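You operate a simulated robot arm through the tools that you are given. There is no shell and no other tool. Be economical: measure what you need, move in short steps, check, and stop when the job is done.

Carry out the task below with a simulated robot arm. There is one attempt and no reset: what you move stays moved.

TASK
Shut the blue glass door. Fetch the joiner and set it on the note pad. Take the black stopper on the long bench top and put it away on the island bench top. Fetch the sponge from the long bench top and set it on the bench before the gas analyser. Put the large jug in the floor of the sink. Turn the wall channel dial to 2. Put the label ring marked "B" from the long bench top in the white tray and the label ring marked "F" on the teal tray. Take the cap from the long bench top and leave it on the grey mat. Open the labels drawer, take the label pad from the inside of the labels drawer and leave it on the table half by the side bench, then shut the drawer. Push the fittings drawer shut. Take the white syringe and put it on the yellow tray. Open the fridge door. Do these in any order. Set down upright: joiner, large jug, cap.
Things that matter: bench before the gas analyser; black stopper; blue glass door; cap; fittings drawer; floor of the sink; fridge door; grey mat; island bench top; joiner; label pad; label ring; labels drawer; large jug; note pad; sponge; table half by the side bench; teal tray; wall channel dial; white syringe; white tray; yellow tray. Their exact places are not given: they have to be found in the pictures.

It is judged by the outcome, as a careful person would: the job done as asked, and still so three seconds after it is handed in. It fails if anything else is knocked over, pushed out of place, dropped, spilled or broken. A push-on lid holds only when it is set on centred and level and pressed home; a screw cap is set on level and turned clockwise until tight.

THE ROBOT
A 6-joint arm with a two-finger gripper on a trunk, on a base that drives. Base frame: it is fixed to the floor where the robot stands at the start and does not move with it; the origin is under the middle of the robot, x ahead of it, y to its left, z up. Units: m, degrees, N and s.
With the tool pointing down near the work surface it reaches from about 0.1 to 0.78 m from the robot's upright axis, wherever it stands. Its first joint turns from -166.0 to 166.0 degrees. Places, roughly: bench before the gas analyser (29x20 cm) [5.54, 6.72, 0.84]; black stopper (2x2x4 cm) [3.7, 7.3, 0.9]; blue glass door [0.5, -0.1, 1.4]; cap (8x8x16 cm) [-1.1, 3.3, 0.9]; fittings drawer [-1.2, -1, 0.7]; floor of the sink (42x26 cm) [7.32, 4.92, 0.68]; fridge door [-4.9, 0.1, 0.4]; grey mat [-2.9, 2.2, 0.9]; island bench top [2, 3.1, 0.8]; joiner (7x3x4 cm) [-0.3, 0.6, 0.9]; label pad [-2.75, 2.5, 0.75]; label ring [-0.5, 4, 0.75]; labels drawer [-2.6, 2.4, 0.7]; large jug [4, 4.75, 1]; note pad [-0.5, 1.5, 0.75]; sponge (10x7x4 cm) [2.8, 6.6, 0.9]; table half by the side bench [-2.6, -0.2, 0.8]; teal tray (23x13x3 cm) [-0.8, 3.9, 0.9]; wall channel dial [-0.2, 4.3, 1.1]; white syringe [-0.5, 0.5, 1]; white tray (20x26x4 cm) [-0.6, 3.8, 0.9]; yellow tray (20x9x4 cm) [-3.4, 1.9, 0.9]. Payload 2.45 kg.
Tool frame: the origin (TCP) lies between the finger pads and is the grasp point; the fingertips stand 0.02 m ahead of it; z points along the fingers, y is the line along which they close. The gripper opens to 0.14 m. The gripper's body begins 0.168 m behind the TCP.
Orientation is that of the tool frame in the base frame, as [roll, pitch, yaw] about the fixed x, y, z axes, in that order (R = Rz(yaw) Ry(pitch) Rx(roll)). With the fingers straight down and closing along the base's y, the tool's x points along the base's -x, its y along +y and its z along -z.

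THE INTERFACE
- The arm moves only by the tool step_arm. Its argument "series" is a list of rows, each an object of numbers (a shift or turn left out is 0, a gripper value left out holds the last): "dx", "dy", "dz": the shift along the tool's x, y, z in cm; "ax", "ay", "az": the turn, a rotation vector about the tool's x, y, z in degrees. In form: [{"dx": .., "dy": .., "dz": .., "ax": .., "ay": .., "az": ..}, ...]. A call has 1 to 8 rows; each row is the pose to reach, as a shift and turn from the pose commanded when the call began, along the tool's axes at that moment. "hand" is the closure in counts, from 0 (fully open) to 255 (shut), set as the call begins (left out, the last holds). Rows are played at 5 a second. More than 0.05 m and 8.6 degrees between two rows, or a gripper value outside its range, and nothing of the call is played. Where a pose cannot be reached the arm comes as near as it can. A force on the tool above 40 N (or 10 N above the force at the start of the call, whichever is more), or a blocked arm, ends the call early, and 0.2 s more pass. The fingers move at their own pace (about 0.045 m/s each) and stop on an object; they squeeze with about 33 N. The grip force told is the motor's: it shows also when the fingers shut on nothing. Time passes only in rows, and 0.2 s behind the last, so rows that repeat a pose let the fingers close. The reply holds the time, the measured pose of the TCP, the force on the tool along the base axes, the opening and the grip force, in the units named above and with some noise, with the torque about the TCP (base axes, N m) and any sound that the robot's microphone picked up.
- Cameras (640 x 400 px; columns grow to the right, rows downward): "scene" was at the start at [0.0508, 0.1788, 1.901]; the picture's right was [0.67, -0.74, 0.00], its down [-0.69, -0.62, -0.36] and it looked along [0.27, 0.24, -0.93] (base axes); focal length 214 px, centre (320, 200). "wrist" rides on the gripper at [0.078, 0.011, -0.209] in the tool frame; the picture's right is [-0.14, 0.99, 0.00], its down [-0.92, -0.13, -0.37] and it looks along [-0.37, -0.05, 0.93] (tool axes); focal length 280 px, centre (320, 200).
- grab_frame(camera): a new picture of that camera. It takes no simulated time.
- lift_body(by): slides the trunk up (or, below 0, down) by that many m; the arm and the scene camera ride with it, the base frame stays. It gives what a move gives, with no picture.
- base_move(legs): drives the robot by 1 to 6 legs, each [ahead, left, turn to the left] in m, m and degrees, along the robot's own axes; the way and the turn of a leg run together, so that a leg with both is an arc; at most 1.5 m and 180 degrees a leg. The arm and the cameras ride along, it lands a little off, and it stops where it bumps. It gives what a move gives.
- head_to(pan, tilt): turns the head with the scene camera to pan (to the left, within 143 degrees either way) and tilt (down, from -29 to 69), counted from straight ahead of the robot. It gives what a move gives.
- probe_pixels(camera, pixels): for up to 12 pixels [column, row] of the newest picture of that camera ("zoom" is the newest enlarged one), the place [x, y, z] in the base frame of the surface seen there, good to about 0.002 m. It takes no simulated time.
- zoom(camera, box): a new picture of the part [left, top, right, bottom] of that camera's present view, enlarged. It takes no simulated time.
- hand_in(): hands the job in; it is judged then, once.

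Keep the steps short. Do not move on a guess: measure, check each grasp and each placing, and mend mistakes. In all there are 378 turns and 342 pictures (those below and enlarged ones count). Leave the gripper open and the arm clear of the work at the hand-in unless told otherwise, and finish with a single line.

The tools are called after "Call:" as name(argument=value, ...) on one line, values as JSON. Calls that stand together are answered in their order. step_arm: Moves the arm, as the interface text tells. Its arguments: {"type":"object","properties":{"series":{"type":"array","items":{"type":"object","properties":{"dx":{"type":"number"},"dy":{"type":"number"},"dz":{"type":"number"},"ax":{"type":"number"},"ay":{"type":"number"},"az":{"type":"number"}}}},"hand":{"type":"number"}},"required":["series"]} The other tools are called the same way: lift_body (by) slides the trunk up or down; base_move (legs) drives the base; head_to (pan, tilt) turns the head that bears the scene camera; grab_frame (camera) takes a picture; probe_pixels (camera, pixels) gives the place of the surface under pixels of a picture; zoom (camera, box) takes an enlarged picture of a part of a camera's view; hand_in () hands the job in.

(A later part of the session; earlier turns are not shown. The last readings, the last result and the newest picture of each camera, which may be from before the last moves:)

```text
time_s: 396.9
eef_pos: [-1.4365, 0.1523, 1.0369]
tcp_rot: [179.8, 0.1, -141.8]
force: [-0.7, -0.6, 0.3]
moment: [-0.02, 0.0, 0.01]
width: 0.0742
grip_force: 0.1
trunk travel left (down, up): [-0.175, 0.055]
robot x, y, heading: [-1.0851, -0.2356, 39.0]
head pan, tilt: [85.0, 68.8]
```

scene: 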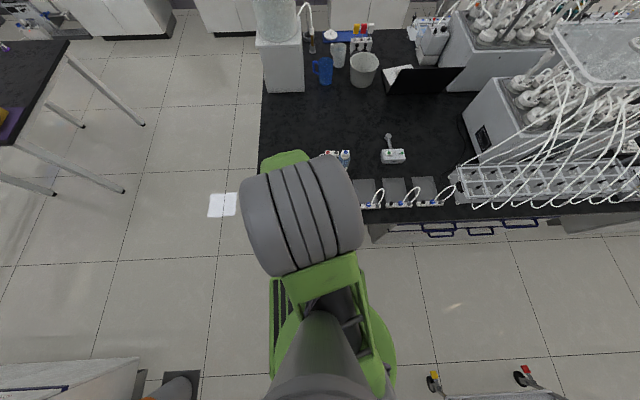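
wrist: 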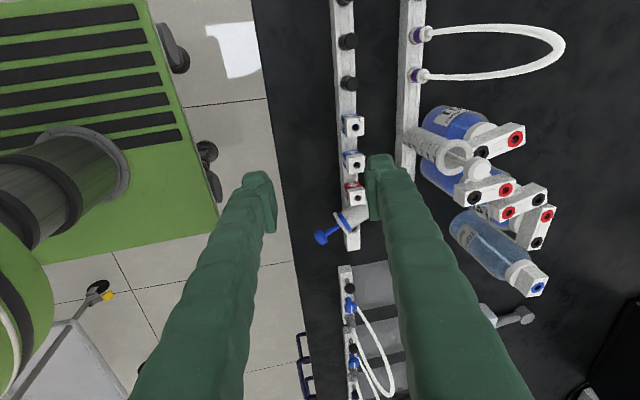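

Drive back in front of the racks.

Call:
base_move(legs=[[0, -0.45, -0.8], [0.9, 0, 0]])

Call:
step_arm(series=[{"dz": -4, "dy": 2}, {"dz": -8, "dy": 4}, {"dz": -11, "dy": 6}, {"dz": -11, "dy": 10}])

Call:
grab_frame(camera="wrist")

```text
time_s: 405.7
eef_pos: [-0.4538, 0.3551, 1.0362]
tcp_rot: [179.9, 0.0, -142.1]
force: [0.0, 0.4, -1.1]
moment: [0.0, 0.02, 0.01]
width: 0.074
grip_force: 0.0
trunk travel left (down, up): [-0.175, 0.055]
robot x, y, heading: [-0.1095, -0.0294, 38.7]
head pan, tilt: [85.0, 68.8]
```

```text
time_s: 406.7
eef_pos: [-0.5213, 0.4373, 1.1442]
tcp_rot: [180.0, 0.0, -142.0]
force: [-0.6, 0.3, -0.2]
moment: [-0.09, -0.03, 0.0]
width: 0.0742
grip_force: 0.1
trunk travel left (down, up): [-0.175, 0.055]
robot x, y, heading: [-0.1049, -0.0288, 38.6]
head pan, tilt: [85.0, 68.8]
```

```text
199 pictures are left
```

wrist: 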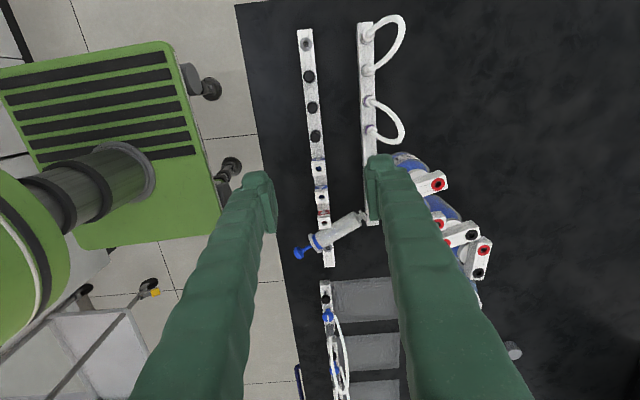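

Call:
base_move(legs=[[0, 0.12, -0.5]])

Call:
step_arm(hand=193, series=[{"az": 8.5}, {"az": 17}, {"az": 25.5}, {"az": 34}, {"az": 42.5}, {"az": 51}, {"az": 59.5}, {"az": 63}])

Call:
grab_frame(camera="wrist")

```text
time_s: 408.4
eef_pos: [-0.5899, 0.5344, 1.1446]
tcp_rot: [-180.0, 0.0, -142.6]
force: [-0.3, 0.4, -0.8]
moment: [0.01, -0.01, 0.03]
width: 0.0744
grip_force: 0.2
trunk travel left (down, up): [-0.175, 0.055]
robot x, y, heading: [-0.1803, 0.061, 37.9]
head pan, tilt: [85.0, 68.8]
```

```text
time_s: 410.2
eef_pos: [-0.5889, 0.5326, 1.1443]
tcp_rot: [179.8, -0.1, 154.3]
force: [-0.3, -0.7, 1.4]
moment: [-0.01, -0.03, 0.01]
width: 0.034
grip_force: 0.1
trunk travel left (down, up): [-0.175, 0.055]
robot x, y, heading: [-0.1826, 0.0621, 38.0]
head pan, tilt: [85.0, 68.8]
```

```text
198 pictures are left
```

wrist: 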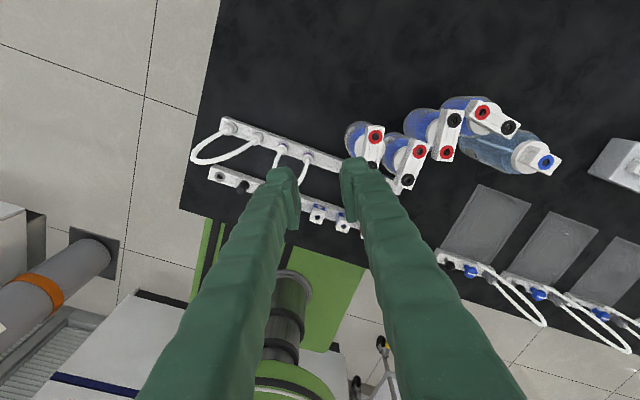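

Call:
zoom(camera="wrist", box=[330, 80, 530, 200])

Call:
probe_pixels(camera="zoom", pixels=[[143, 172], [128, 205], [152, 205], [283, 240], [245, 332], [395, 115], [368, 240], [482, 100], [570, 155], [690, 260]])

```text
3.20 times, centred on (430, 140) of wrist
```

zoom: 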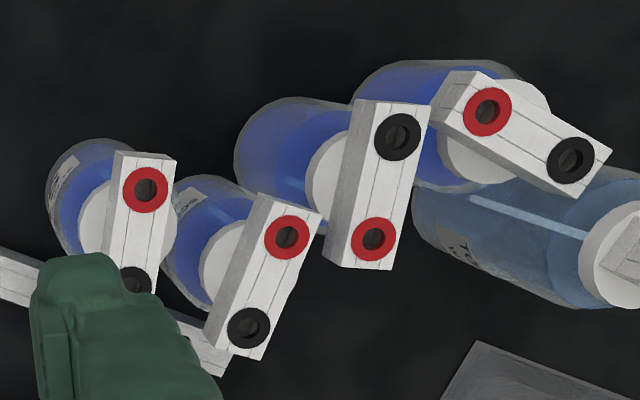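

```text
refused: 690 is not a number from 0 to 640
```

Call:
probe_pixels(camera="zoom", pixels=[[120, 215], [163, 215], [145, 160], [140, 240], [270, 235], [310, 225], [265, 280], [370, 170], [410, 180], [390, 190], [530, 130], [470, 100]])

```text
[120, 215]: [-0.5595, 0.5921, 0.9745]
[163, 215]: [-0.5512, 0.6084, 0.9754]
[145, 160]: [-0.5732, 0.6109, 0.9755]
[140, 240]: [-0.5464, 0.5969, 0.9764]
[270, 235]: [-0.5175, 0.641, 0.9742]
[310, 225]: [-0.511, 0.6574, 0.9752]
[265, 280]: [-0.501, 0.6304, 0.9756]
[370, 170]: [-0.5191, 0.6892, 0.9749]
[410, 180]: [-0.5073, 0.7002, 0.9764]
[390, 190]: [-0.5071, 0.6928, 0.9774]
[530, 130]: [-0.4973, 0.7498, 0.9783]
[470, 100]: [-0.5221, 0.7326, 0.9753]
```

Call:
step_arm(series=[{"dx": -0.5, "dy": 4}, {"dx": -1, "dy": 7.6}, {"dx": -1, "dy": 7.6, "dz": 4}, {"dx": -1, "dy": 7.6, "dz": 8}, {"dx": -1, "dy": 7.6, "dz": 11}, {"dx": -1, "dy": 7.6, "dz": 11}])

Call:
grab_frame(camera="wrist")

```text
time_s: 411.6
eef_pos: [-0.5475, 0.5965, 1.036]
tcp_rot: [179.9, -0.1, 154.4]
force: [0.7, -0.7, 0.3]
moment: [-0.03, 0.01, -0.02]
width: 0.0341
grip_force: 0.1
trunk travel left (down, up): [-0.175, 0.055]
robot x, y, heading: [-0.1822, 0.0598, 37.9]
head pan, tilt: [85.0, 68.8]
```

```text
196 pictures are left
```

wrist: 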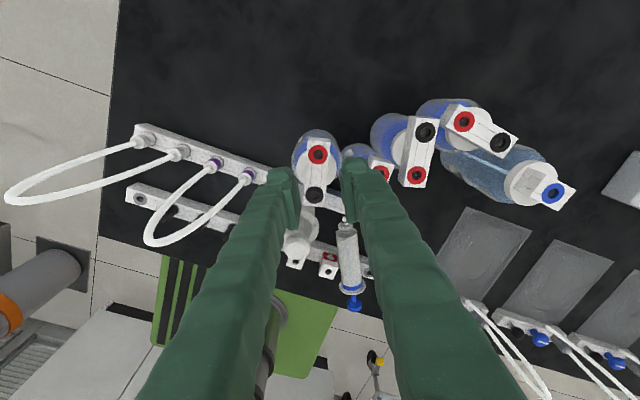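

Aligned. Descend, grip S1's block and lift.

Call:
step_arm(series=[{"dz": 3}, {"dz": 6}, {"dz": 6}])

Call:
step_arm(hand=255, series=[{"dz": 0}, {"dz": 0}, {"dz": 0}])

Call:
step_arm(series=[{"dz": -3}, {"dz": -7}, {"dz": -11}, {"dz": -14}])

Call:
grab_frame(camera="wrist")

```text
time_s: 412.4
eef_pos: [-0.5463, 0.5967, 0.9747]
tcp_rot: [179.9, -0.3, 154.4]
force: [-0.9, -1.4, -0.6]
moment: [-0.03, 0.0, -0.01]
width: 0.0345
grip_force: 0.5
trunk travel left (down, up): [-0.175, 0.055]
robot x, y, heading: [-0.1808, 0.0608, 38.0]
head pan, tilt: [85.0, 68.8]
```

```text
time_s: 413.2
eef_pos: [-0.5463, 0.5968, 0.9754]
tcp_rot: [179.9, -0.1, 154.4]
force: [-1.2, -2.7, 0.2]
moment: [-0.1, 0.05, -0.05]
width: 0.0215
grip_force: 33.0
trunk travel left (down, up): [-0.175, 0.055]
robot x, y, heading: [-0.1809, 0.0632, 38.0]
head pan, tilt: [85.0, 68.8]
```

```text
time_s: 414.2
eef_pos: [-0.5441, 0.596, 1.1159]
tcp_rot: [179.9, -0.1, 154.4]
force: [0.2, -0.4, -5.1]
moment: [0.05, 0.03, 0.02]
width: 0.0216
grip_force: 32.6
trunk travel left (down, up): [-0.175, 0.055]
robot x, y, heading: [-0.1792, 0.0579, 37.7]
head pan, tilt: [85.0, 68.8]
```

```text
195 pictures are left
```

wrist: 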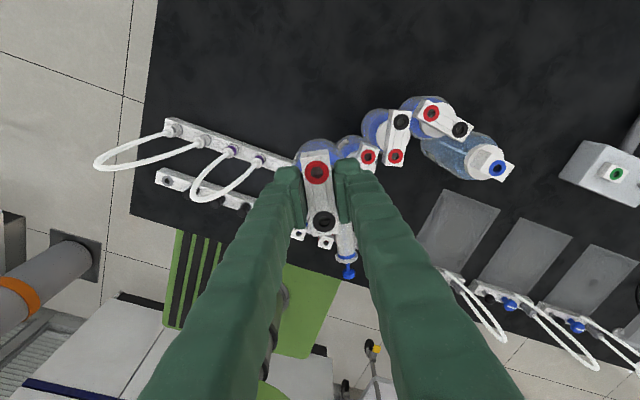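

S1 held. Shift the base 15 cm back along the bench, rotate the bottle to its original heading.

Call:
base_move(legs=[[-0.15, 0, 0]])

Call:
step_arm(series=[{"az": -8.3}, {"az": -16.6}, {"az": -25}, {"az": -33}, {"az": -41}, {"az": -49}, {"az": -57}, {"az": -65}])

Call:
grab_frame(camera="wrist")

```text
time_s: 415.6
eef_pos: [-0.6655, 0.504, 1.1141]
tcp_rot: [180.0, 0.0, 154.4]
force: [-1.6, -1.3, -3.9]
moment: [0.07, -0.04, 0.0]
width: 0.0217
grip_force: 33.2
trunk travel left (down, up): [-0.175, 0.055]
robot x, y, heading: [-0.2972, -0.031, 38.2]
head pan, tilt: [85.0, 68.8]
```

```text
time_s: 417.4
eef_pos: [-0.6653, 0.504, 1.1147]
tcp_rot: [179.9, 0.0, -140.5]
force: [-0.5, 0.3, -5.3]
moment: [0.0, 0.0, 0.01]
width: 0.0216
grip_force: 32.8
trunk travel left (down, up): [-0.175, 0.055]
robot x, y, heading: [-0.2986, -0.0306, 38.0]
head pan, tilt: [85.0, 68.8]
```

```text
194 pictures are left
```

wrist: 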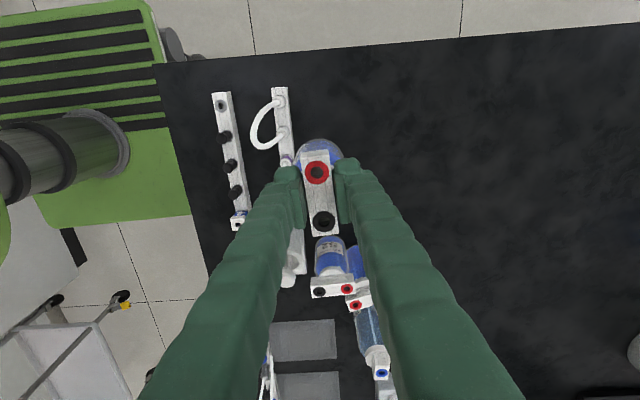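

Call:
step_arm(series=[{"dx": 2, "dy": 3.8}, {"dx": 3.9, "dy": 7.5}, {"dx": 3.9, "dy": 7.5, "dz": 4}, {"dx": 3.9, "dy": 7.5, "dz": 8}, {"dx": 3.9, "dy": 7.5, "dz": 12}, {"dx": 3.9, "dy": 7.5, "dz": 13.4}, {"dx": 3.9, "dy": 7.5, "dz": 13.7}])

Call:
grab_frame(camera="wrist")

```text
time_s: 419.0
eef_pos: [-0.7432, 0.5382, 0.9781]
tcp_rot: [179.9, 0.1, -140.7]
force: [-0.3, -0.3, -4.0]
moment: [0.01, 0.02, 0.02]
width: 0.0217
grip_force: 32.4
trunk travel left (down, up): [-0.175, 0.055]
robot x, y, heading: [-0.3024, -0.0352, 38.1]
head pan, tilt: [85.0, 68.8]
```

```text
193 pictures are left
```

wrist: 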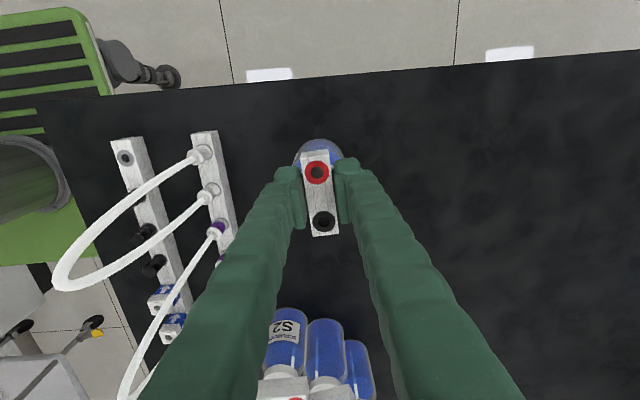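

Call:
step_arm(hand=193, series=[{"dz": 0.2}, {"dz": 0.2}, {"dz": 0.2}, {"dz": -4}, {"dz": -8}, {"dz": -12}, {"dz": -16}])

Call:
base_move(legs=[[0.12, 0, 0]])

Call:
grab_frame(camera="wrist")

```text
time_s: 420.6
eef_pos: [-0.7454, 0.5362, 1.1395]
tcp_rot: [180.0, 0.0, -140.6]
force: [0.0, 0.1, 0.1]
moment: [0.01, 0.02, 0.02]
width: 0.034
grip_force: 0.0
trunk travel left (down, up): [-0.175, 0.055]
robot x, y, heading: [-0.3025, -0.0352, 38.0]
head pan, tilt: [85.0, 68.8]
```

```text
time_s: 421.9
eef_pos: [-0.652, 0.6107, 1.1378]
tcp_rot: [179.9, 0.0, -140.6]
force: [1.3, 0.2, -0.2]
moment: [-0.07, 0.08, 0.0]
width: 0.0339
grip_force: 0.1
trunk travel left (down, up): [-0.175, 0.055]
robot x, y, heading: [-0.2043, 0.0434, 38.4]
head pan, tilt: [85.0, 68.8]
```

```text
192 pictures are left
```

wrist: 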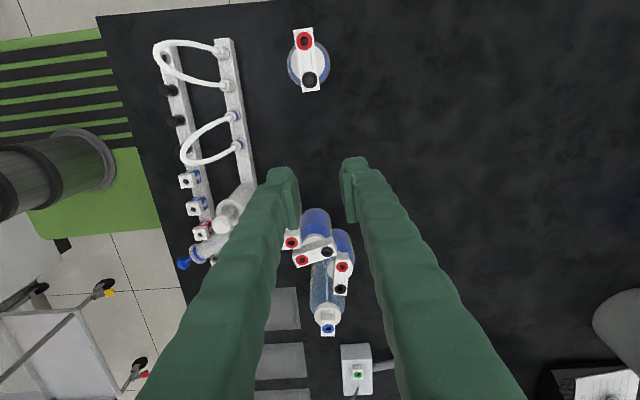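

Call:
step_arm(series=[{"az": 8.5, "dx": -2, "dy": -1.2}, {"az": 17, "dx": -4, "dy": -2.4}, {"az": 25.5, "dx": -6, "dy": -3.7}, {"az": 34, "dx": -8, "dy": -5}, {"az": 42.5, "dx": -10, "dy": -6.2}, {"az": 51, "dx": -12, "dy": -7.4}, {"az": 59.5, "dx": -13, "dy": -8}, {"az": 68, "dx": -13, "dy": -8}])

Call:
step_arm(series=[{"az": 6}, {"az": 12}, {"az": 12, "dz": 4}, {"az": 12, "dz": 8}, {"az": 12, "dz": 10}])

Call:
grab_frame(camera="wrist")

```text
time_s: 423.7
eef_pos: [-0.5015, 0.6328, 1.1385]
tcp_rot: [179.9, 0.0, 151.4]
force: [-0.2, 0.6, 1.5]
moment: [0.03, 0.0, 0.0]
width: 0.0339
grip_force: 0.0
trunk travel left (down, up): [-0.175, 0.055]
robot x, y, heading: [-0.2051, 0.0442, 38.3]
head pan, tilt: [85.0, 68.8]
```

```text
time_s: 424.9
eef_pos: [-0.5015, 0.6321, 1.0392]
tcp_rot: [180.0, 0.0, 139.5]
force: [-0.4, -0.9, 0.0]
moment: [-0.01, -0.01, -0.01]
width: 0.0343
grip_force: 0.0
trunk travel left (down, up): [-0.175, 0.055]
robot x, y, heading: [-0.201, 0.0442, 38.2]
head pan, tilt: [85.0, 68.8]
```

```text
191 pictures are left
```

wrist: 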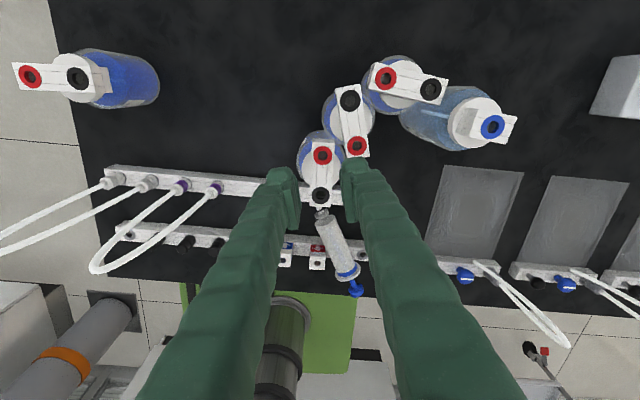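

The right finger would touch S3's block; shift the grasp 1.8 cm toward S2's black end and narrow the opening.

Call:
step_arm(hand=204, series=[{"dx": -1.8}, {"dx": -1.8}, {"dx": -1.8, "dz": 3}, {"dx": -1.8, "dz": 5}])

Call:
grab_frame(camera="wrist")

```text
time_s: 425.9
eef_pos: [-0.4878, 0.6188, 0.989]
tcp_rot: [179.9, 0.0, 139.5]
force: [-0.6, 0.1, -0.7]
moment: [0.01, -0.04, -0.01]
width: 0.0281
grip_force: 0.3
trunk travel left (down, up): [-0.175, 0.055]
robot x, y, heading: [-0.2087, 0.0393, 38.2]
head pan, tilt: [85.0, 68.8]
```

```text
190 pictures are left
```

wrist: 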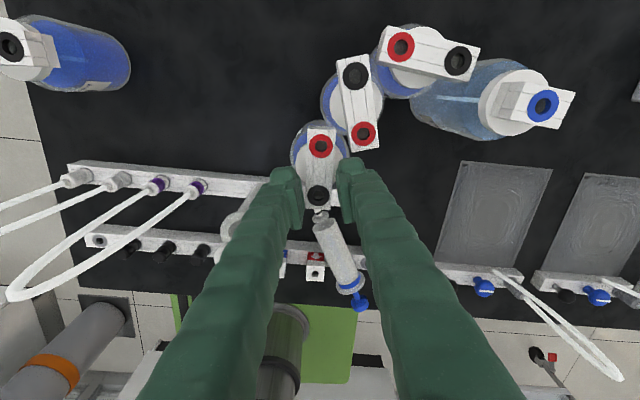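

Call:
step_arm(series=[{"dz": 1}, {"dz": 1.5}])

Call:
step_arm(hand=255, series=[{"dz": 0}, {"dz": 0}, {"dz": 0}])

Call:
step_arm(series=[{"dz": -3}, {"dz": -7}, {"dz": -11}, {"dz": -14}])

Call:
base_move(legs=[[-0.12, 0, 0]])

Call:
grab_frame(camera="wrist")

```text
time_s: 426.5
eef_pos: [-0.4879, 0.621, 0.9725]
tcp_rot: [179.9, -0.1, 139.6]
force: [-0.6, -1.1, -0.4]
moment: [0.0, -0.03, -0.02]
width: 0.0286
grip_force: 0.3
trunk travel left (down, up): [-0.175, 0.055]
robot x, y, heading: [-0.206, 0.0451, 38.2]
head pan, tilt: [85.0, 68.8]
```

```text
time_s: 427.3
eef_pos: [-0.4884, 0.6192, 0.9735]
tcp_rot: [179.9, -0.2, 139.5]
force: [0.2, 2.0, 4.2]
moment: [0.1, -0.01, -0.08]
width: 0.0216
grip_force: 32.8
trunk travel left (down, up): [-0.175, 0.055]
robot x, y, heading: [-0.203, 0.0394, 38.2]
head pan, tilt: [85.0, 68.8]
```

```text
time_s: 428.3
eef_pos: [-0.4879, 0.6183, 1.114]
tcp_rot: [-180.0, -0.1, 139.5]
force: [-0.3, 0.0, -4.5]
moment: [-0.03, -0.03, 0.0]
width: 0.0215
grip_force: 33.2
trunk travel left (down, up): [-0.175, 0.055]
robot x, y, heading: [-0.2029, 0.0428, 38.3]
head pan, tilt: [85.0, 68.8]
```

```text
time_s: 429.5
eef_pos: [-0.5839, 0.5434, 1.1139]
tcp_rot: [179.9, 0.0, 139.6]
force: [-0.2, -0.7, -4.6]
moment: [0.02, -0.14, 0.0]
width: 0.0214
grip_force: 32.8
trunk travel left (down, up): [-0.175, 0.055]
robot x, y, heading: [-0.2997, -0.0318, 38.0]
head pan, tilt: [85.0, 68.8]
```

```text
189 pictures are left
```

wrist: 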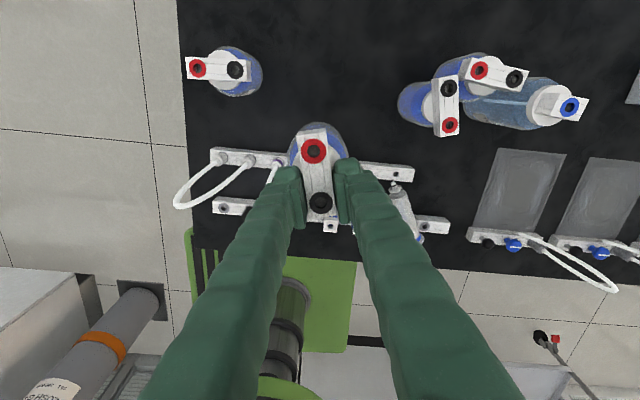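

Call:
step_arm(series=[{"az": -8.5, "dx": 1.5}, {"az": -17, "dx": 3}, {"az": -25.5, "dx": 4.5}, {"az": -34, "dx": 6}, {"az": -42.5, "dx": 7.5}, {"az": -51, "dx": 9.3, "dy": -0.3}, {"az": -59.5, "dx": 9.3, "dy": -0.3}, {"az": -68, "dx": 9.3, "dy": -0.3}])

Call:
step_arm(series=[{"az": -5}, {"az": -10.4}, {"az": -10.4, "dz": 4}, {"az": -10.4, "dz": 8}, {"az": -10.4, "dz": 12}, {"az": -10.4, "dz": 13.3}])

Call:
grab_frame(camera="wrist")

```text
time_s: 431.3
eef_pos: [-0.6566, 0.6013, 1.1127]
tcp_rot: [-180.0, 0.0, -152.2]
force: [0.4, 0.1, -4.8]
moment: [0.02, -0.11, 0.02]
width: 0.0217
grip_force: 32.5
trunk travel left (down, up): [-0.175, 0.055]
robot x, y, heading: [-0.301, -0.0331, 38.2]
head pan, tilt: [85.0, 68.8]
```

```text
time_s: 432.7
eef_pos: [-0.6559, 0.6031, 0.9799]
tcp_rot: [179.9, 0.0, -142.0]
force: [0.5, 0.0, -4.8]
moment: [0.06, -0.03, -0.06]
width: 0.0215
grip_force: 33.1
trunk travel left (down, up): [-0.175, 0.055]
robot x, y, heading: [-0.2971, -0.0309, 38.3]
head pan, tilt: [85.0, 68.8]
```

```text
188 pictures are left
```

wrist: 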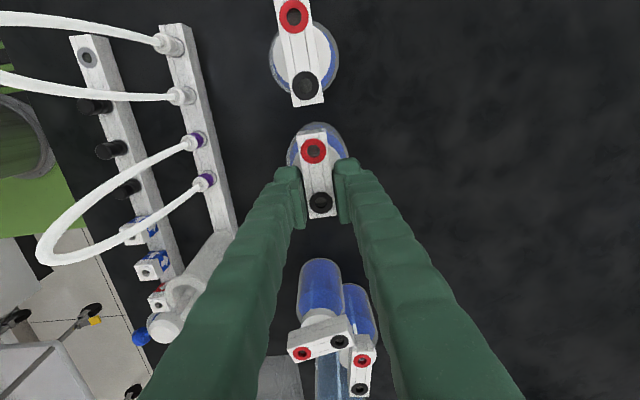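

Call:
step_arm(series=[{"dz": 0.4}, {"dz": 0.6}])

Call:
step_arm(hand=200, series=[{"dz": 0}, {"dz": 0}, {"dz": -4}, {"dz": -8}, {"dz": -12}, {"dz": -16}])

Call:
base_move(legs=[[0.15, 0, 0]])

Call:
grab_frame(camera="wrist")

```text
time_s: 433.3
eef_pos: [-0.6555, 0.6019, 0.9747]
tcp_rot: [-179.9, 0.0, -142.1]
force: [0.3, -0.2, -4.9]
moment: [0.06, -0.05, 0.0]
width: 0.0216
grip_force: 33.1
trunk travel left (down, up): [-0.175, 0.055]
robot x, y, heading: [-0.2956, -0.0321, 38.2]
head pan, tilt: [85.0, 68.8]
```

```text
time_s: 434.7
eef_pos: [-0.6564, 0.604, 1.1334]
tcp_rot: [179.9, 0.1, -142.1]
force: [0.7, 0.0, 0.1]
moment: [0.02, -0.01, 0.01]
width: 0.0301
grip_force: 0.0
trunk travel left (down, up): [-0.175, 0.055]
robot x, y, heading: [-0.2962, -0.0327, 38.1]
head pan, tilt: [85.0, 68.8]
```

```text
time_s: 436.1
eef_pos: [-0.5393, 0.6967, 1.1317]
tcp_rot: [179.9, 0.0, -141.8]
force: [0.2, 0.7, 0.1]
moment: [-0.07, 0.1, -0.02]
width: 0.03
grip_force: 0.1
trunk travel left (down, up): [-0.175, 0.055]
robot x, y, heading: [-0.1849, 0.057, 38.2]
head pan, tilt: [85.0, 68.8]
```

```text
187 pictures are left
```

wrist: 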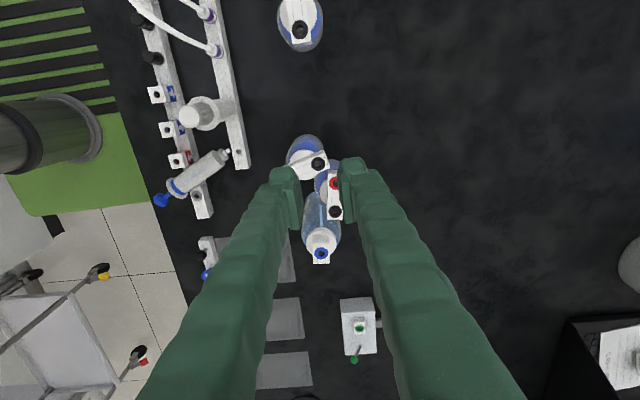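

S2 is placed. Now S3: yaw the gripper by +129° above it.

Call:
step_arm(hand=204, series=[{"az": -8.5, "dx": -1, "dy": -1}, {"az": -17, "dx": -2, "dy": -2}, {"az": -25.5, "dx": -3.1, "dy": -3.3}, {"az": -34, "dx": -3.1, "dy": -3.3}, {"az": -42.5, "dx": -3.1, "dy": -3.3}, {"az": -51, "dx": -3.1, "dy": -3.3}, {"az": -59.5, "dx": -3.1, "dy": -3.3}, {"az": -68, "dx": -3.1, "dy": -3.3}])

Call:
step_arm(series=[{"az": -8.5}, {"az": -17}, {"az": -25.5}, {"az": -34}, {"az": -42.5}, {"az": -51}, {"az": -59.5}, {"az": -61}])

Call:
grab_frame(camera="wrist")

```text
time_s: 437.9
eef_pos: [-0.4968, 0.6898, 1.1337]
tcp_rot: [-180.0, 0.2, -73.7]
force: [0.2, 0.7, -0.4]
moment: [0.0, -0.02, 0.02]
width: 0.0283
grip_force: 0.1
trunk travel left (down, up): [-0.175, 0.055]
robot x, y, heading: [-0.1854, 0.06, 38.2]
head pan, tilt: [85.0, 68.8]
```

```text
time_s: 439.7
eef_pos: [-0.4961, 0.6887, 1.1325]
tcp_rot: [-179.9, 0.0, -12.7]
force: [-0.8, -0.5, -0.4]
moment: [-0.02, 0.02, 0.01]
width: 0.028
grip_force: 0.0
trunk travel left (down, up): [-0.175, 0.055]
robot x, y, heading: [-0.1869, 0.0561, 38.2]
head pan, tilt: [85.0, 68.8]
```

```text
186 pictures are left
```

wrist: 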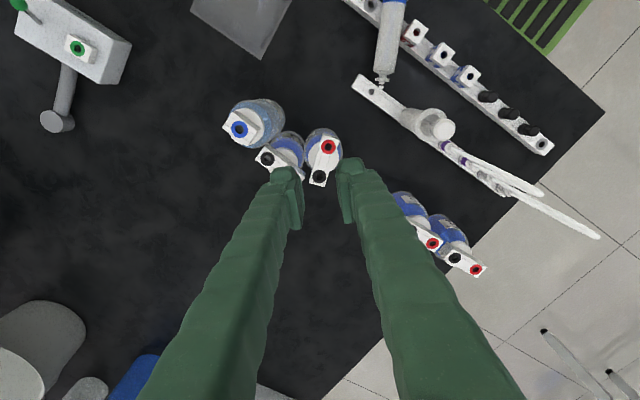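

Call:
probe_pixels(camera="wrist", pixels=[[322, 163], [325, 155], [316, 171], [268, 158], [280, 165]])

Call:
step_arm(series=[{"az": 8}, {"az": 16}, {"az": 23}, {"az": 23, "dz": 4}, {"az": 23, "dz": 8}])

Call:
grab_frame(camera="wrist")

```text
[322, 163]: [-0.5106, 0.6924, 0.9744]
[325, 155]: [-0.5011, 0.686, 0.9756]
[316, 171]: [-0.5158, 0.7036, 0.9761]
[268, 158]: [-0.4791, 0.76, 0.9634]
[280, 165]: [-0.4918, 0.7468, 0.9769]
```

```text
time_s: 440.9
eef_pos: [-0.4959, 0.6912, 1.0523]
tcp_rot: [-179.9, 0.0, -35.9]
force: [-0.4, -0.3, 0.2]
moment: [-0.02, -0.03, -0.01]
width: 0.028
grip_force: 0.0
trunk travel left (down, up): [-0.175, 0.055]
robot x, y, heading: [-0.1818, 0.0608, 38.1]
head pan, tilt: [85.0, 68.8]
```

```text
185 pictures are left
```

wrist: 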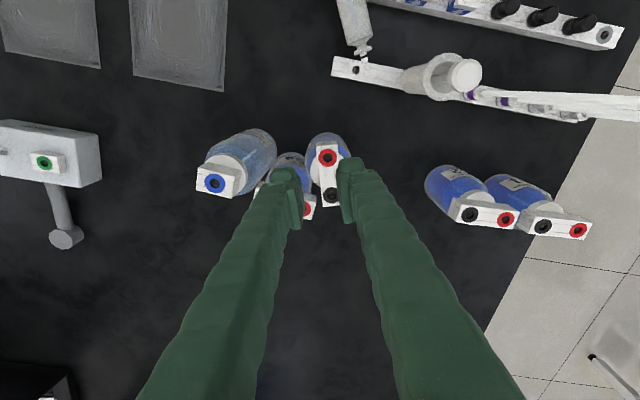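

Call:
step_arm(series=[{"dy": 1}, {"dy": 1, "dz": 3}, {"dy": 1, "dz": 5.5}])

Call:
grab_frame(camera="wrist")

```text
time_s: 441.7
eef_pos: [-0.5019, 0.6822, 0.9974]
tcp_rot: [-179.9, 0.0, -35.9]
force: [0.4, 0.3, -0.4]
moment: [0.01, 0.0, 0.01]
width: 0.028
grip_force: 0.1
trunk travel left (down, up): [-0.175, 0.055]
robot x, y, heading: [-0.1831, 0.058, 38.4]
head pan, tilt: [85.0, 68.8]
```

```text
184 pictures are left
```

wrist: 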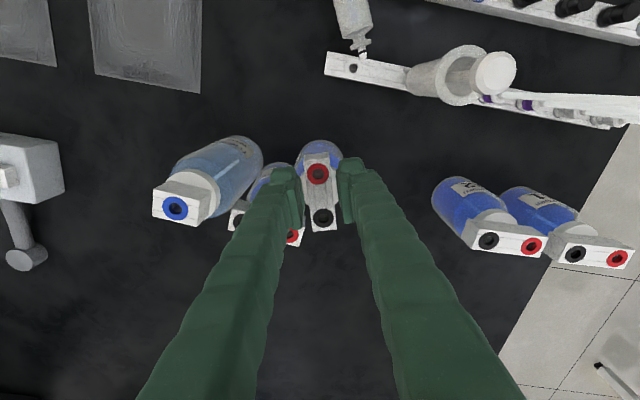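

Call:
step_arm(series=[{"dx": 0.7}, {"dx": 0.7, "dz": 1.2}, {"dx": 0.7, "dz": 2.3}])

Call:
step_arm(hand=255, series=[{"dz": 0}, {"dz": 0}, {"dz": 0}])

Call:
step_arm(series=[{"dz": -3}, {"dz": -7}, {"dz": -11}, {"dz": -14}])

Call:
step_arm(series=[{"az": 8.5}, {"az": 17}, {"az": 25.5}, {"az": 34}, {"az": 42.5}, {"az": 51}, {"az": 59.5}, {"az": 68}])

Call:
grab_frame(camera="wrist")

```text
time_s: 442.5
eef_pos: [-0.4946, 0.6788, 0.9739]
tcp_rot: [-179.8, 0.1, -35.9]
force: [-0.5, 0.3, 0.4]
moment: [-0.01, 0.01, -0.01]
width: 0.0278
grip_force: 0.1
trunk travel left (down, up): [-0.175, 0.055]
robot x, y, heading: [-0.1826, 0.0574, 38.3]
head pan, tilt: [85.0, 68.8]
```

```text
time_s: 443.3
eef_pos: [-0.4953, 0.6777, 0.9742]
tcp_rot: [-179.9, 0.0, -35.9]
force: [-1.0, 1.7, 0.9]
moment: [0.07, 0.09, -0.03]
width: 0.0217
grip_force: 32.9
trunk travel left (down, up): [-0.175, 0.055]
robot x, y, heading: [-0.1835, 0.0597, 38.1]
head pan, tilt: [85.0, 68.8]
```

```text
time_s: 444.3
eef_pos: [-0.4963, 0.6735, 1.1159]
tcp_rot: [180.0, 0.0, -35.8]
force: [-1.1, 0.3, -5.5]
moment: [-0.04, -0.05, 0.02]
width: 0.0215
grip_force: 32.5
trunk travel left (down, up): [-0.175, 0.055]
robot x, y, heading: [-0.1822, 0.0599, 38.5]
head pan, tilt: [85.0, 68.8]
```

```text
time_s: 446.1
eef_pos: [-0.4961, 0.6757, 1.1152]
tcp_rot: [-179.9, 0.2, -104.1]
force: [-0.1, -0.3, -3.3]
moment: [-0.08, 0.01, 0.01]
width: 0.0213
grip_force: 33.3
trunk travel left (down, up): [-0.175, 0.055]
robot x, y, heading: [-0.1847, 0.0561, 38.0]
head pan, tilt: [85.0, 68.8]
```

```text
183 pictures are left
```

wrist: 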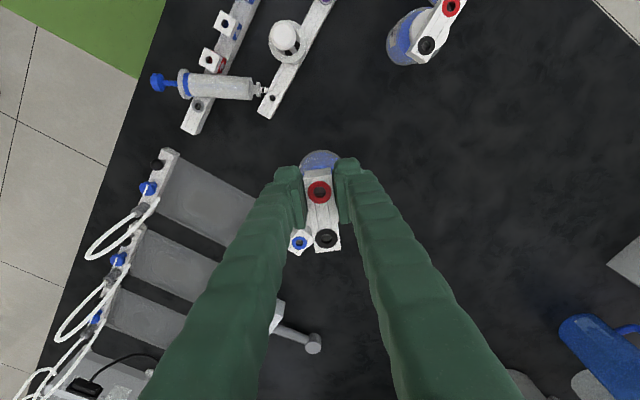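

Call:
step_arm(series=[{"az": 8, "dx": 1.5, "dy": 2.3}, {"az": 16, "dx": 3, "dy": 4.7}, {"az": 24, "dx": 4.6, "dy": 7}, {"az": 32, "dx": 6.2, "dy": 9.4}, {"az": 38, "dx": 6.2, "dy": 9.4}])

Call:
step_arm(series=[{"dz": 4}, {"dz": 8}, {"dz": 12}, {"dz": 13.5}])

Call:
grab_frame(camera="wrist")

```text
time_s: 447.3
eef_pos: [-0.6037, 0.6414, 1.1137]
tcp_rot: [-180.0, 0.1, -142.0]
force: [0.1, 0.0, -3.9]
moment: [-0.05, 0.09, -0.01]
width: 0.0215
grip_force: 33.0
trunk travel left (down, up): [-0.175, 0.055]
robot x, y, heading: [-0.1821, 0.0566, 38.2]
head pan, tilt: [85.0, 68.8]
```

```text
time_s: 448.3
eef_pos: [-0.6017, 0.6404, 0.9799]
tcp_rot: [179.9, -0.1, -141.9]
force: [-0.9, 1.3, -4.3]
moment: [-0.05, 0.06, -0.03]
width: 0.0213
grip_force: 32.6
trunk travel left (down, up): [-0.175, 0.055]
robot x, y, heading: [-0.1822, 0.0622, 38.6]
head pan, tilt: [85.0, 68.8]
```

```text
182 pictures are left
```

wrist: 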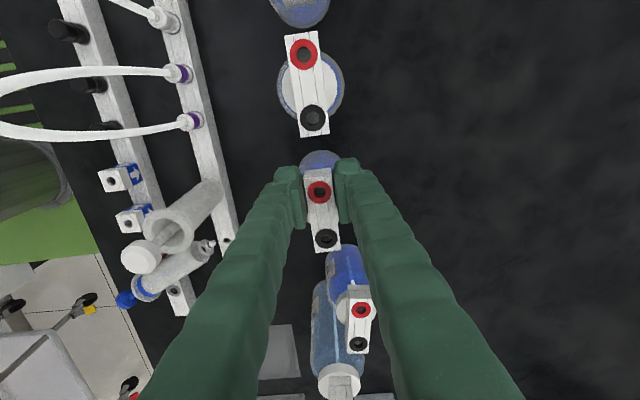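

Call:
step_arm(series=[{"dz": 0.4}, {"dz": 0.6}])

Call:
step_arm(hand=204, series=[{"dz": 0}, {"dz": 0}, {"dz": -4}, {"dz": -8}, {"dz": -11}, {"dz": -11, "dx": -4, "dy": 1}, {"dz": -11, "dx": -8, "dy": 2}, {"dz": -11, "dx": -11.5, "dy": 3}])

Call:
grab_frame(camera="wrist")

Call:
probe_pixels(camera="wrist", pixels=[[318, 150], [318, 165], [325, 190], [320, 175]])

```text
time_s: 448.9
eef_pos: [-0.6019, 0.6391, 0.9742]
tcp_rot: [179.9, 0.0, -141.9]
force: [0.0, -1.2, -1.4]
moment: [-0.07, -0.07, -0.03]
width: 0.0214
grip_force: 32.7
trunk travel left (down, up): [-0.175, 0.055]
robot x, y, heading: [-0.1838, 0.058, 38.2]
head pan, tilt: [85.0, 68.8]
```

```text
time_s: 450.7
eef_pos: [-0.5285, 0.7352, 1.0843]
tcp_rot: [180.0, -0.1, -141.9]
force: [-0.3, 0.6, 0.7]
moment: [-0.04, 0.02, 0.0]
width: 0.0278
grip_force: 0.1
trunk travel left (down, up): [-0.175, 0.055]
robot x, y, heading: [-0.1823, 0.0602, 38.5]
head pan, tilt: [85.0, 68.8]
```

```text
181 pictures are left
```

wrist: 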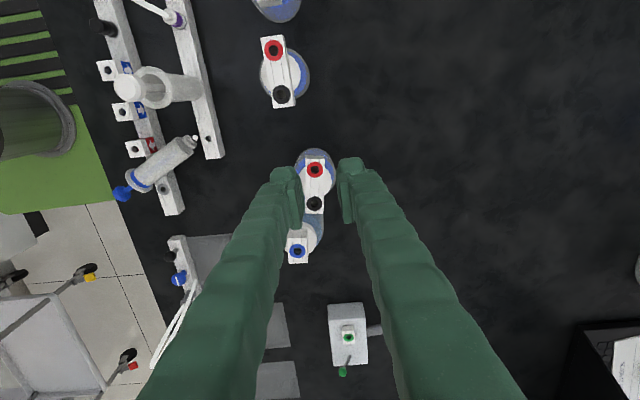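

```text
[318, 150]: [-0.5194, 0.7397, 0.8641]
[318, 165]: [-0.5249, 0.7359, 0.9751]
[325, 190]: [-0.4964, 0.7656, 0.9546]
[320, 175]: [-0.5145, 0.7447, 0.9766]
```

Call:
step_arm(series=[{"dx": -3, "dy": -0.7, "az": 4}, {"dx": -3, "dy": -0.7, "az": 8}, {"dx": -3, "dy": -0.7, "az": 8, "dz": 4}, {"dx": -3, "dy": -0.7, "az": 8, "dz": 8}])

Call:
grab_frame(camera="wrist")

```text
time_s: 451.7
eef_pos: [-0.5036, 0.7464, 1.0043]
tcp_rot: [179.8, 0.0, -149.9]
force: [0.1, 0.1, -0.2]
moment: [-0.04, -0.02, -0.04]
width: 0.028
grip_force: 0.0
trunk travel left (down, up): [-0.175, 0.055]
robot x, y, heading: [-0.1817, 0.0565, 38.1]
head pan, tilt: [85.0, 68.8]
```

```text
180 pictures are left
```

wrist: 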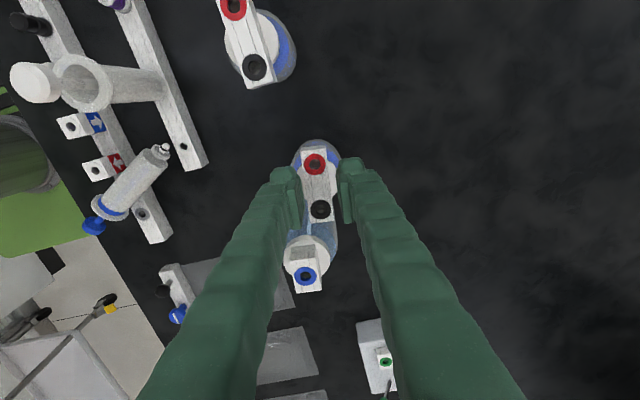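

Call:
step_arm(series=[{"dz": 1.5}, {"dz": 3}])

Call:
step_arm(hand=255, series=[{"dz": 0}, {"dz": 0}, {"dz": 0}])

Call:
step_arm(series=[{"dz": -2}, {"dz": -4}, {"dz": -4, "az": -4}, {"dz": -4, "az": -8}])

```text
time_s: 452.3
eef_pos: [-0.5034, 0.7476, 0.9744]
tcp_rot: [179.9, 0.0, -150.0]
force: [1.2, -0.2, 0.3]
moment: [-0.04, 0.0, 0.02]
width: 0.0287
grip_force: 0.2
trunk travel left (down, up): [-0.175, 0.055]
robot x, y, heading: [-0.1831, 0.0564, 38.3]
head pan, tilt: [85.0, 68.8]
```

```text
time_s: 453.1
eef_pos: [-0.5031, 0.7465, 0.9747]
tcp_rot: [179.8, 0.0, -149.9]
force: [0.9, 0.6, 4.6]
moment: [0.08, 0.02, 0.0]
width: 0.0262
grip_force: 33.2
trunk travel left (down, up): [-0.175, 0.055]
robot x, y, heading: [-0.1865, 0.0582, 38.4]
head pan, tilt: [85.0, 68.8]
```

```text
time_s: 454.1
eef_pos: [-0.5033, 0.7454, 1.0128]
tcp_rot: [179.9, 0.0, -141.9]
force: [0.4, 0.5, -5.0]
moment: [0.0, 0.0, 0.0]
width: 0.0216
grip_force: 32.8
trunk travel left (down, up): [-0.175, 0.055]
robot x, y, heading: [-0.1818, 0.0565, 38.4]
head pan, tilt: [85.0, 68.8]
```

Call:
step_arm(series=[{"dx": 1.7, "dy": -1.4}, {"dx": 3.3, "dy": -2.7}, {"dx": 3.3, "dy": -2.7, "dz": 2.5}, {"dx": 3.3, "dy": -2.7, "dz": 3.8}])

Call:
step_arm(hand=204, series=[{"dz": 0}, {"dz": 0}, {"dz": -4}, {"dz": -8}, {"dz": -12}, {"dz": -16}, {"dz": -16, "dy": -4}])

Call:
grab_frame(camera="wrist")

```text
time_s: 455.1
eef_pos: [-0.5117, 0.7051, 0.9759]
tcp_rot: [179.9, 0.0, -141.9]
force: [0.4, -1.3, -1.5]
moment: [-0.15, 0.07, 0.04]
width: 0.0214
grip_force: 32.6
trunk travel left (down, up): [-0.175, 0.055]
robot x, y, heading: [-0.1847, 0.0617, 38.3]
head pan, tilt: [85.0, 68.8]
```

```text
time_s: 456.7
eef_pos: [-0.4862, 0.672, 1.139]
tcp_rot: [179.9, 0.0, -141.8]
force: [-0.1, -1.0, -0.6]
moment: [0.05, 0.06, 0.02]
width: 0.028
grip_force: 0.0
trunk travel left (down, up): [-0.175, 0.055]
robot x, y, heading: [-0.1804, 0.0596, 38.0]
head pan, tilt: [85.0, 68.8]
```

```text
179 pictures are left
```

wrist: 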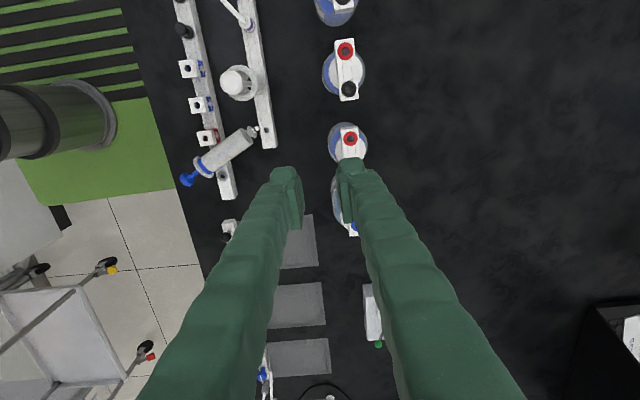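

All four bottles are back in line. Now the blue syringe: yaw the gripper to its axis (~-29°) above it.

Call:
step_arm(hand=170, series=[{"az": -8.5, "dx": -2, "dy": -1.5}, {"az": -17, "dx": -4, "dy": -3}, {"az": -25.5, "dx": -6, "dy": -5}, {"az": -34, "dx": -6, "dy": -7}, {"az": -42.5, "dx": -5, "dy": -9}, {"az": -51, "dx": -4, "dy": -11}, {"az": -59.5, "dx": -2.5, "dy": -12.5}, {"az": -68, "dx": -1, "dy": -14}])

Call:
step_arm(series=[{"az": -8.5}, {"az": -17}, {"az": -25.5}, {"az": -34}, {"az": -45, "dz": 0}])

Call:
grab_frame(camera="wrist")

```text
time_s: 458.5
eef_pos: [-0.391, 0.5676, 1.1366]
tcp_rot: [-180.0, 0.1, -73.9]
force: [0.7, -0.5, 0.0]
moment: [0.0, 0.03, 0.03]
width: 0.0467
grip_force: 0.1
trunk travel left (down, up): [-0.175, 0.055]
robot x, y, heading: [-0.184, 0.0589, 38.3]
head pan, tilt: [85.0, 68.8]
```

```text
refused: row 5 steps farther than a row can; nothing moved
```

```text
178 pictures are left
```

wrist: 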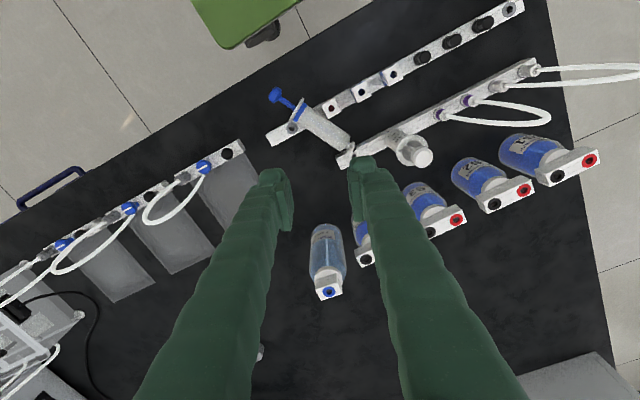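

Call:
zoom(camera="wrist", box=[255, 75, 375, 175])

Call:
probe_pixels(camera="zoom", pixels=[[265, 235], [300, 170], [250, 150], [345, 215], [330, 240], [360, 270], [110, 85], [375, 290], [200, 120], [280, 190]])

Call:
step_arm(series=[{"az": -8.5}, {"az": -17}, {"az": -25.5}, {"az": -34}, {"az": -42.5}])

```text
4.00 times, centred on (315, 125) of wrist
```

zoom: 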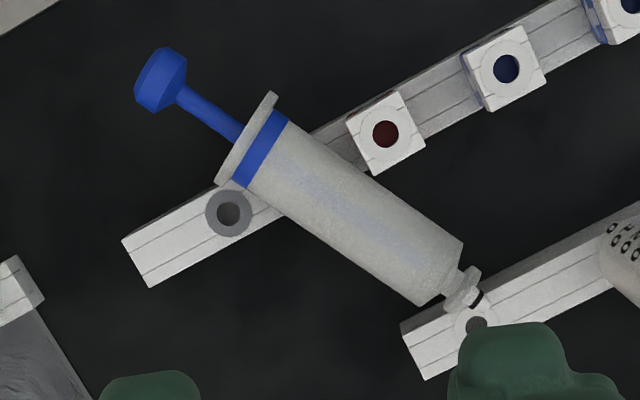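

```text
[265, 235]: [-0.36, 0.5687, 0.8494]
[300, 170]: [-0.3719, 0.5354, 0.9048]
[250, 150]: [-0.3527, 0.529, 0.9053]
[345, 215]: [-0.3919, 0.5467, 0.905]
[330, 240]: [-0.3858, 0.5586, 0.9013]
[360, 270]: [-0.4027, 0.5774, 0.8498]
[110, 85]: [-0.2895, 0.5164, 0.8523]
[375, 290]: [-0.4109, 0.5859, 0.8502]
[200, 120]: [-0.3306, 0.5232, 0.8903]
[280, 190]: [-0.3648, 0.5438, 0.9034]
```

```text
time_s: 459.7
eef_pos: [-0.3932, 0.5692, 1.1343]
tcp_rot: [-179.9, 0.0, -31.4]
force: [0.8, -0.1, 0.3]
moment: [-0.01, -0.03, 0.01]
width: 0.0467
grip_force: 0.1
trunk travel left (down, up): [-0.175, 0.055]
robot x, y, heading: [-0.1826, 0.0603, 38.3]
head pan, tilt: [85.0, 68.8]
```

Call:
step_arm(series=[{"dx": 0.3, "dy": 2.1, "az": -6.6}, {"dx": 0.3, "dy": 2.1, "az": -6.6, "dz": 4.5}, {"dx": 0.3, "dy": 2.1, "az": -6.6, "dz": 9}, {"dx": 0.3, "dy": 2.1, "az": -6.6, "dz": 13.5}, {"dx": 0.3, "dy": 2.1, "az": -6.6, "dz": 17}])

Call:
step_arm(series=[{"ay": -5}, {"ay": -10}, {"ay": -15}, {"ay": -15}])

Call:
grab_frame(camera="wrist")

```text
time_s: 460.9
eef_pos: [-0.4044, 0.5504, 0.9666]
tcp_rot: [180.0, -0.1, -24.7]
force: [1.3, -0.2, -0.1]
moment: [-0.03, -0.02, -0.02]
width: 0.0464
grip_force: 0.0
trunk travel left (down, up): [-0.175, 0.055]
robot x, y, heading: [-0.1829, 0.0595, 38.4]
head pan, tilt: [85.0, 68.8]
```

```text
time_s: 461.9
eef_pos: [-0.401, 0.551, 0.965]
tcp_rot: [-179.9, 15.0, -24.9]
force: [-0.4, 0.8, 0.7]
moment: [0.01, 0.0, -0.02]
width: 0.0466
grip_force: 0.1
trunk travel left (down, up): [-0.175, 0.055]
robot x, y, heading: [-0.185, 0.0624, 38.3]
head pan, tilt: [85.0, 68.8]
```

```text
176 pictures are left
```

wrist: 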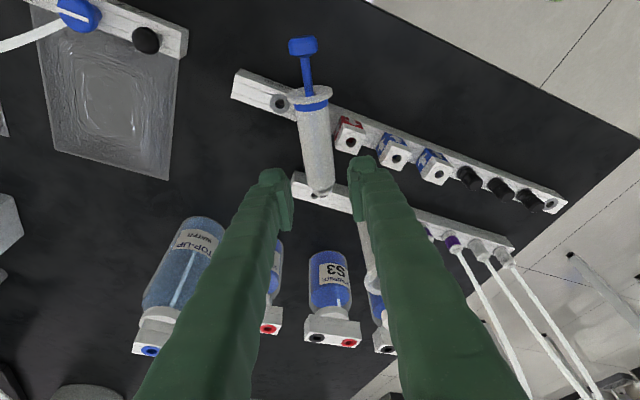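

Call:
step_arm(series=[{"dx": 0.9, "dz": 3.5}, {"dx": 1.4, "dz": 5.5}, {"dx": 1.85, "dz": 6.9}, {"dx": 1.85, "dz": 6.9}])

Call:
step_arm(hand=255, series=[{"dz": 0}, {"dz": 0}, {"dz": 0}, {"dz": 0}])

Call:
step_arm(series=[{"dx": -1, "dz": -4}, {"dx": -2, "dz": -8}, {"dx": -3.2, "dz": -12}, {"dx": -4.2, "dz": -16}])

Call:
grab_frame(camera="wrist")

```text
time_s: 462.4
eef_pos: [-0.4035, 0.5534, 0.9297]
tcp_rot: [-179.9, 15.5, -24.9]
force: [1.2, 0.7, 5.9]
moment: [-0.16, 0.01, 0.06]
width: 0.0462
grip_force: 0.1
trunk travel left (down, up): [-0.175, 0.055]
robot x, y, heading: [-0.181, 0.0597, 38.4]
head pan, tilt: [85.0, 68.8]
stopped in row 2: the force on the tool passed its limit at 66 N (the readings are from after the stop); the commanded pose is now the measured one
```

```text
time_s: 463.4
eef_pos: [-0.4028, 0.5531, 0.9299]
tcp_rot: [-179.8, 15.4, -24.9]
force: [-3.0, 2.5, 13.5]
moment: [-0.2, -0.01, -0.07]
width: 0.0
grip_force: 29.9
trunk travel left (down, up): [-0.175, 0.055]
robot x, y, heading: [-0.1848, 0.0547, 38.4]
head pan, tilt: [85.0, 68.8]
```

```text
time_s: 464.4
eef_pos: [-0.4, 0.5522, 1.0949]
tcp_rot: [-179.9, 15.4, -25.0]
force: [-0.1, -0.1, 0.1]
moment: [0.04, 0.02, -0.04]
width: 0.0
grip_force: 29.3
trunk travel left (down, up): [-0.175, 0.055]
robot x, y, heading: [-0.1829, 0.0593, 38.1]
head pan, tilt: [85.0, 68.8]
```

```text
175 pictures are left
```

wrist: 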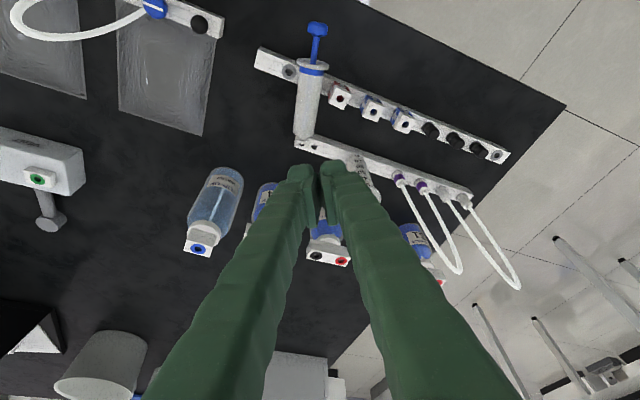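

The right finger struck the red block on the rack. Re-measure the syringe and the block.

Call:
zoom(camera="wrist", box=[240, 10, 400, 170])

Call:
probe_pixels(camera="zoom", pixels=[[265, 160], [258, 210], [250, 255], [248, 300], [345, 205], [425, 235], [345, 240], [290, 70], [240, 320]])

```text
2.50 times, centred on (320, 90) of wrist
```

zoom: 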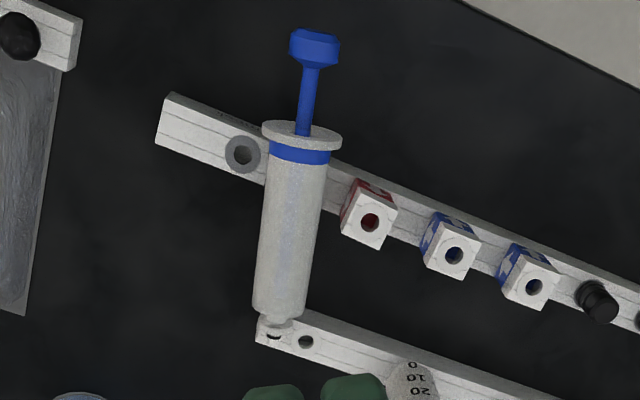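

```text
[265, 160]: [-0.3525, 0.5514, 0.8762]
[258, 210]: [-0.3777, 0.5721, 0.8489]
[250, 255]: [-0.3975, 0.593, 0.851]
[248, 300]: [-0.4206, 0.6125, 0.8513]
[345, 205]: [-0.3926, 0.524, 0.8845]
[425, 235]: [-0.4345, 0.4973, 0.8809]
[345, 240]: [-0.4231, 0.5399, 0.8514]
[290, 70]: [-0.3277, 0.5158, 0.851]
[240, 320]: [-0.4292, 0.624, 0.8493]
```

Call:
probe_pixels(camera="zoom", pixels=[[300, 165], [292, 210], [285, 255], [280, 300], [268, 230], [312, 230], [368, 222], [278, 325], [305, 342]])

```text
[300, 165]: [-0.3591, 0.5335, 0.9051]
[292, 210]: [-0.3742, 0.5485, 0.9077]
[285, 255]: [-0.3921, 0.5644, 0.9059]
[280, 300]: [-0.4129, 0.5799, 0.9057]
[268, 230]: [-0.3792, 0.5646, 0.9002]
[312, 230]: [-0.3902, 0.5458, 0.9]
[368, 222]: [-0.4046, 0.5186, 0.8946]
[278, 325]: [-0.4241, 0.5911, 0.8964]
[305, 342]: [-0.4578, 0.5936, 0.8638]
```

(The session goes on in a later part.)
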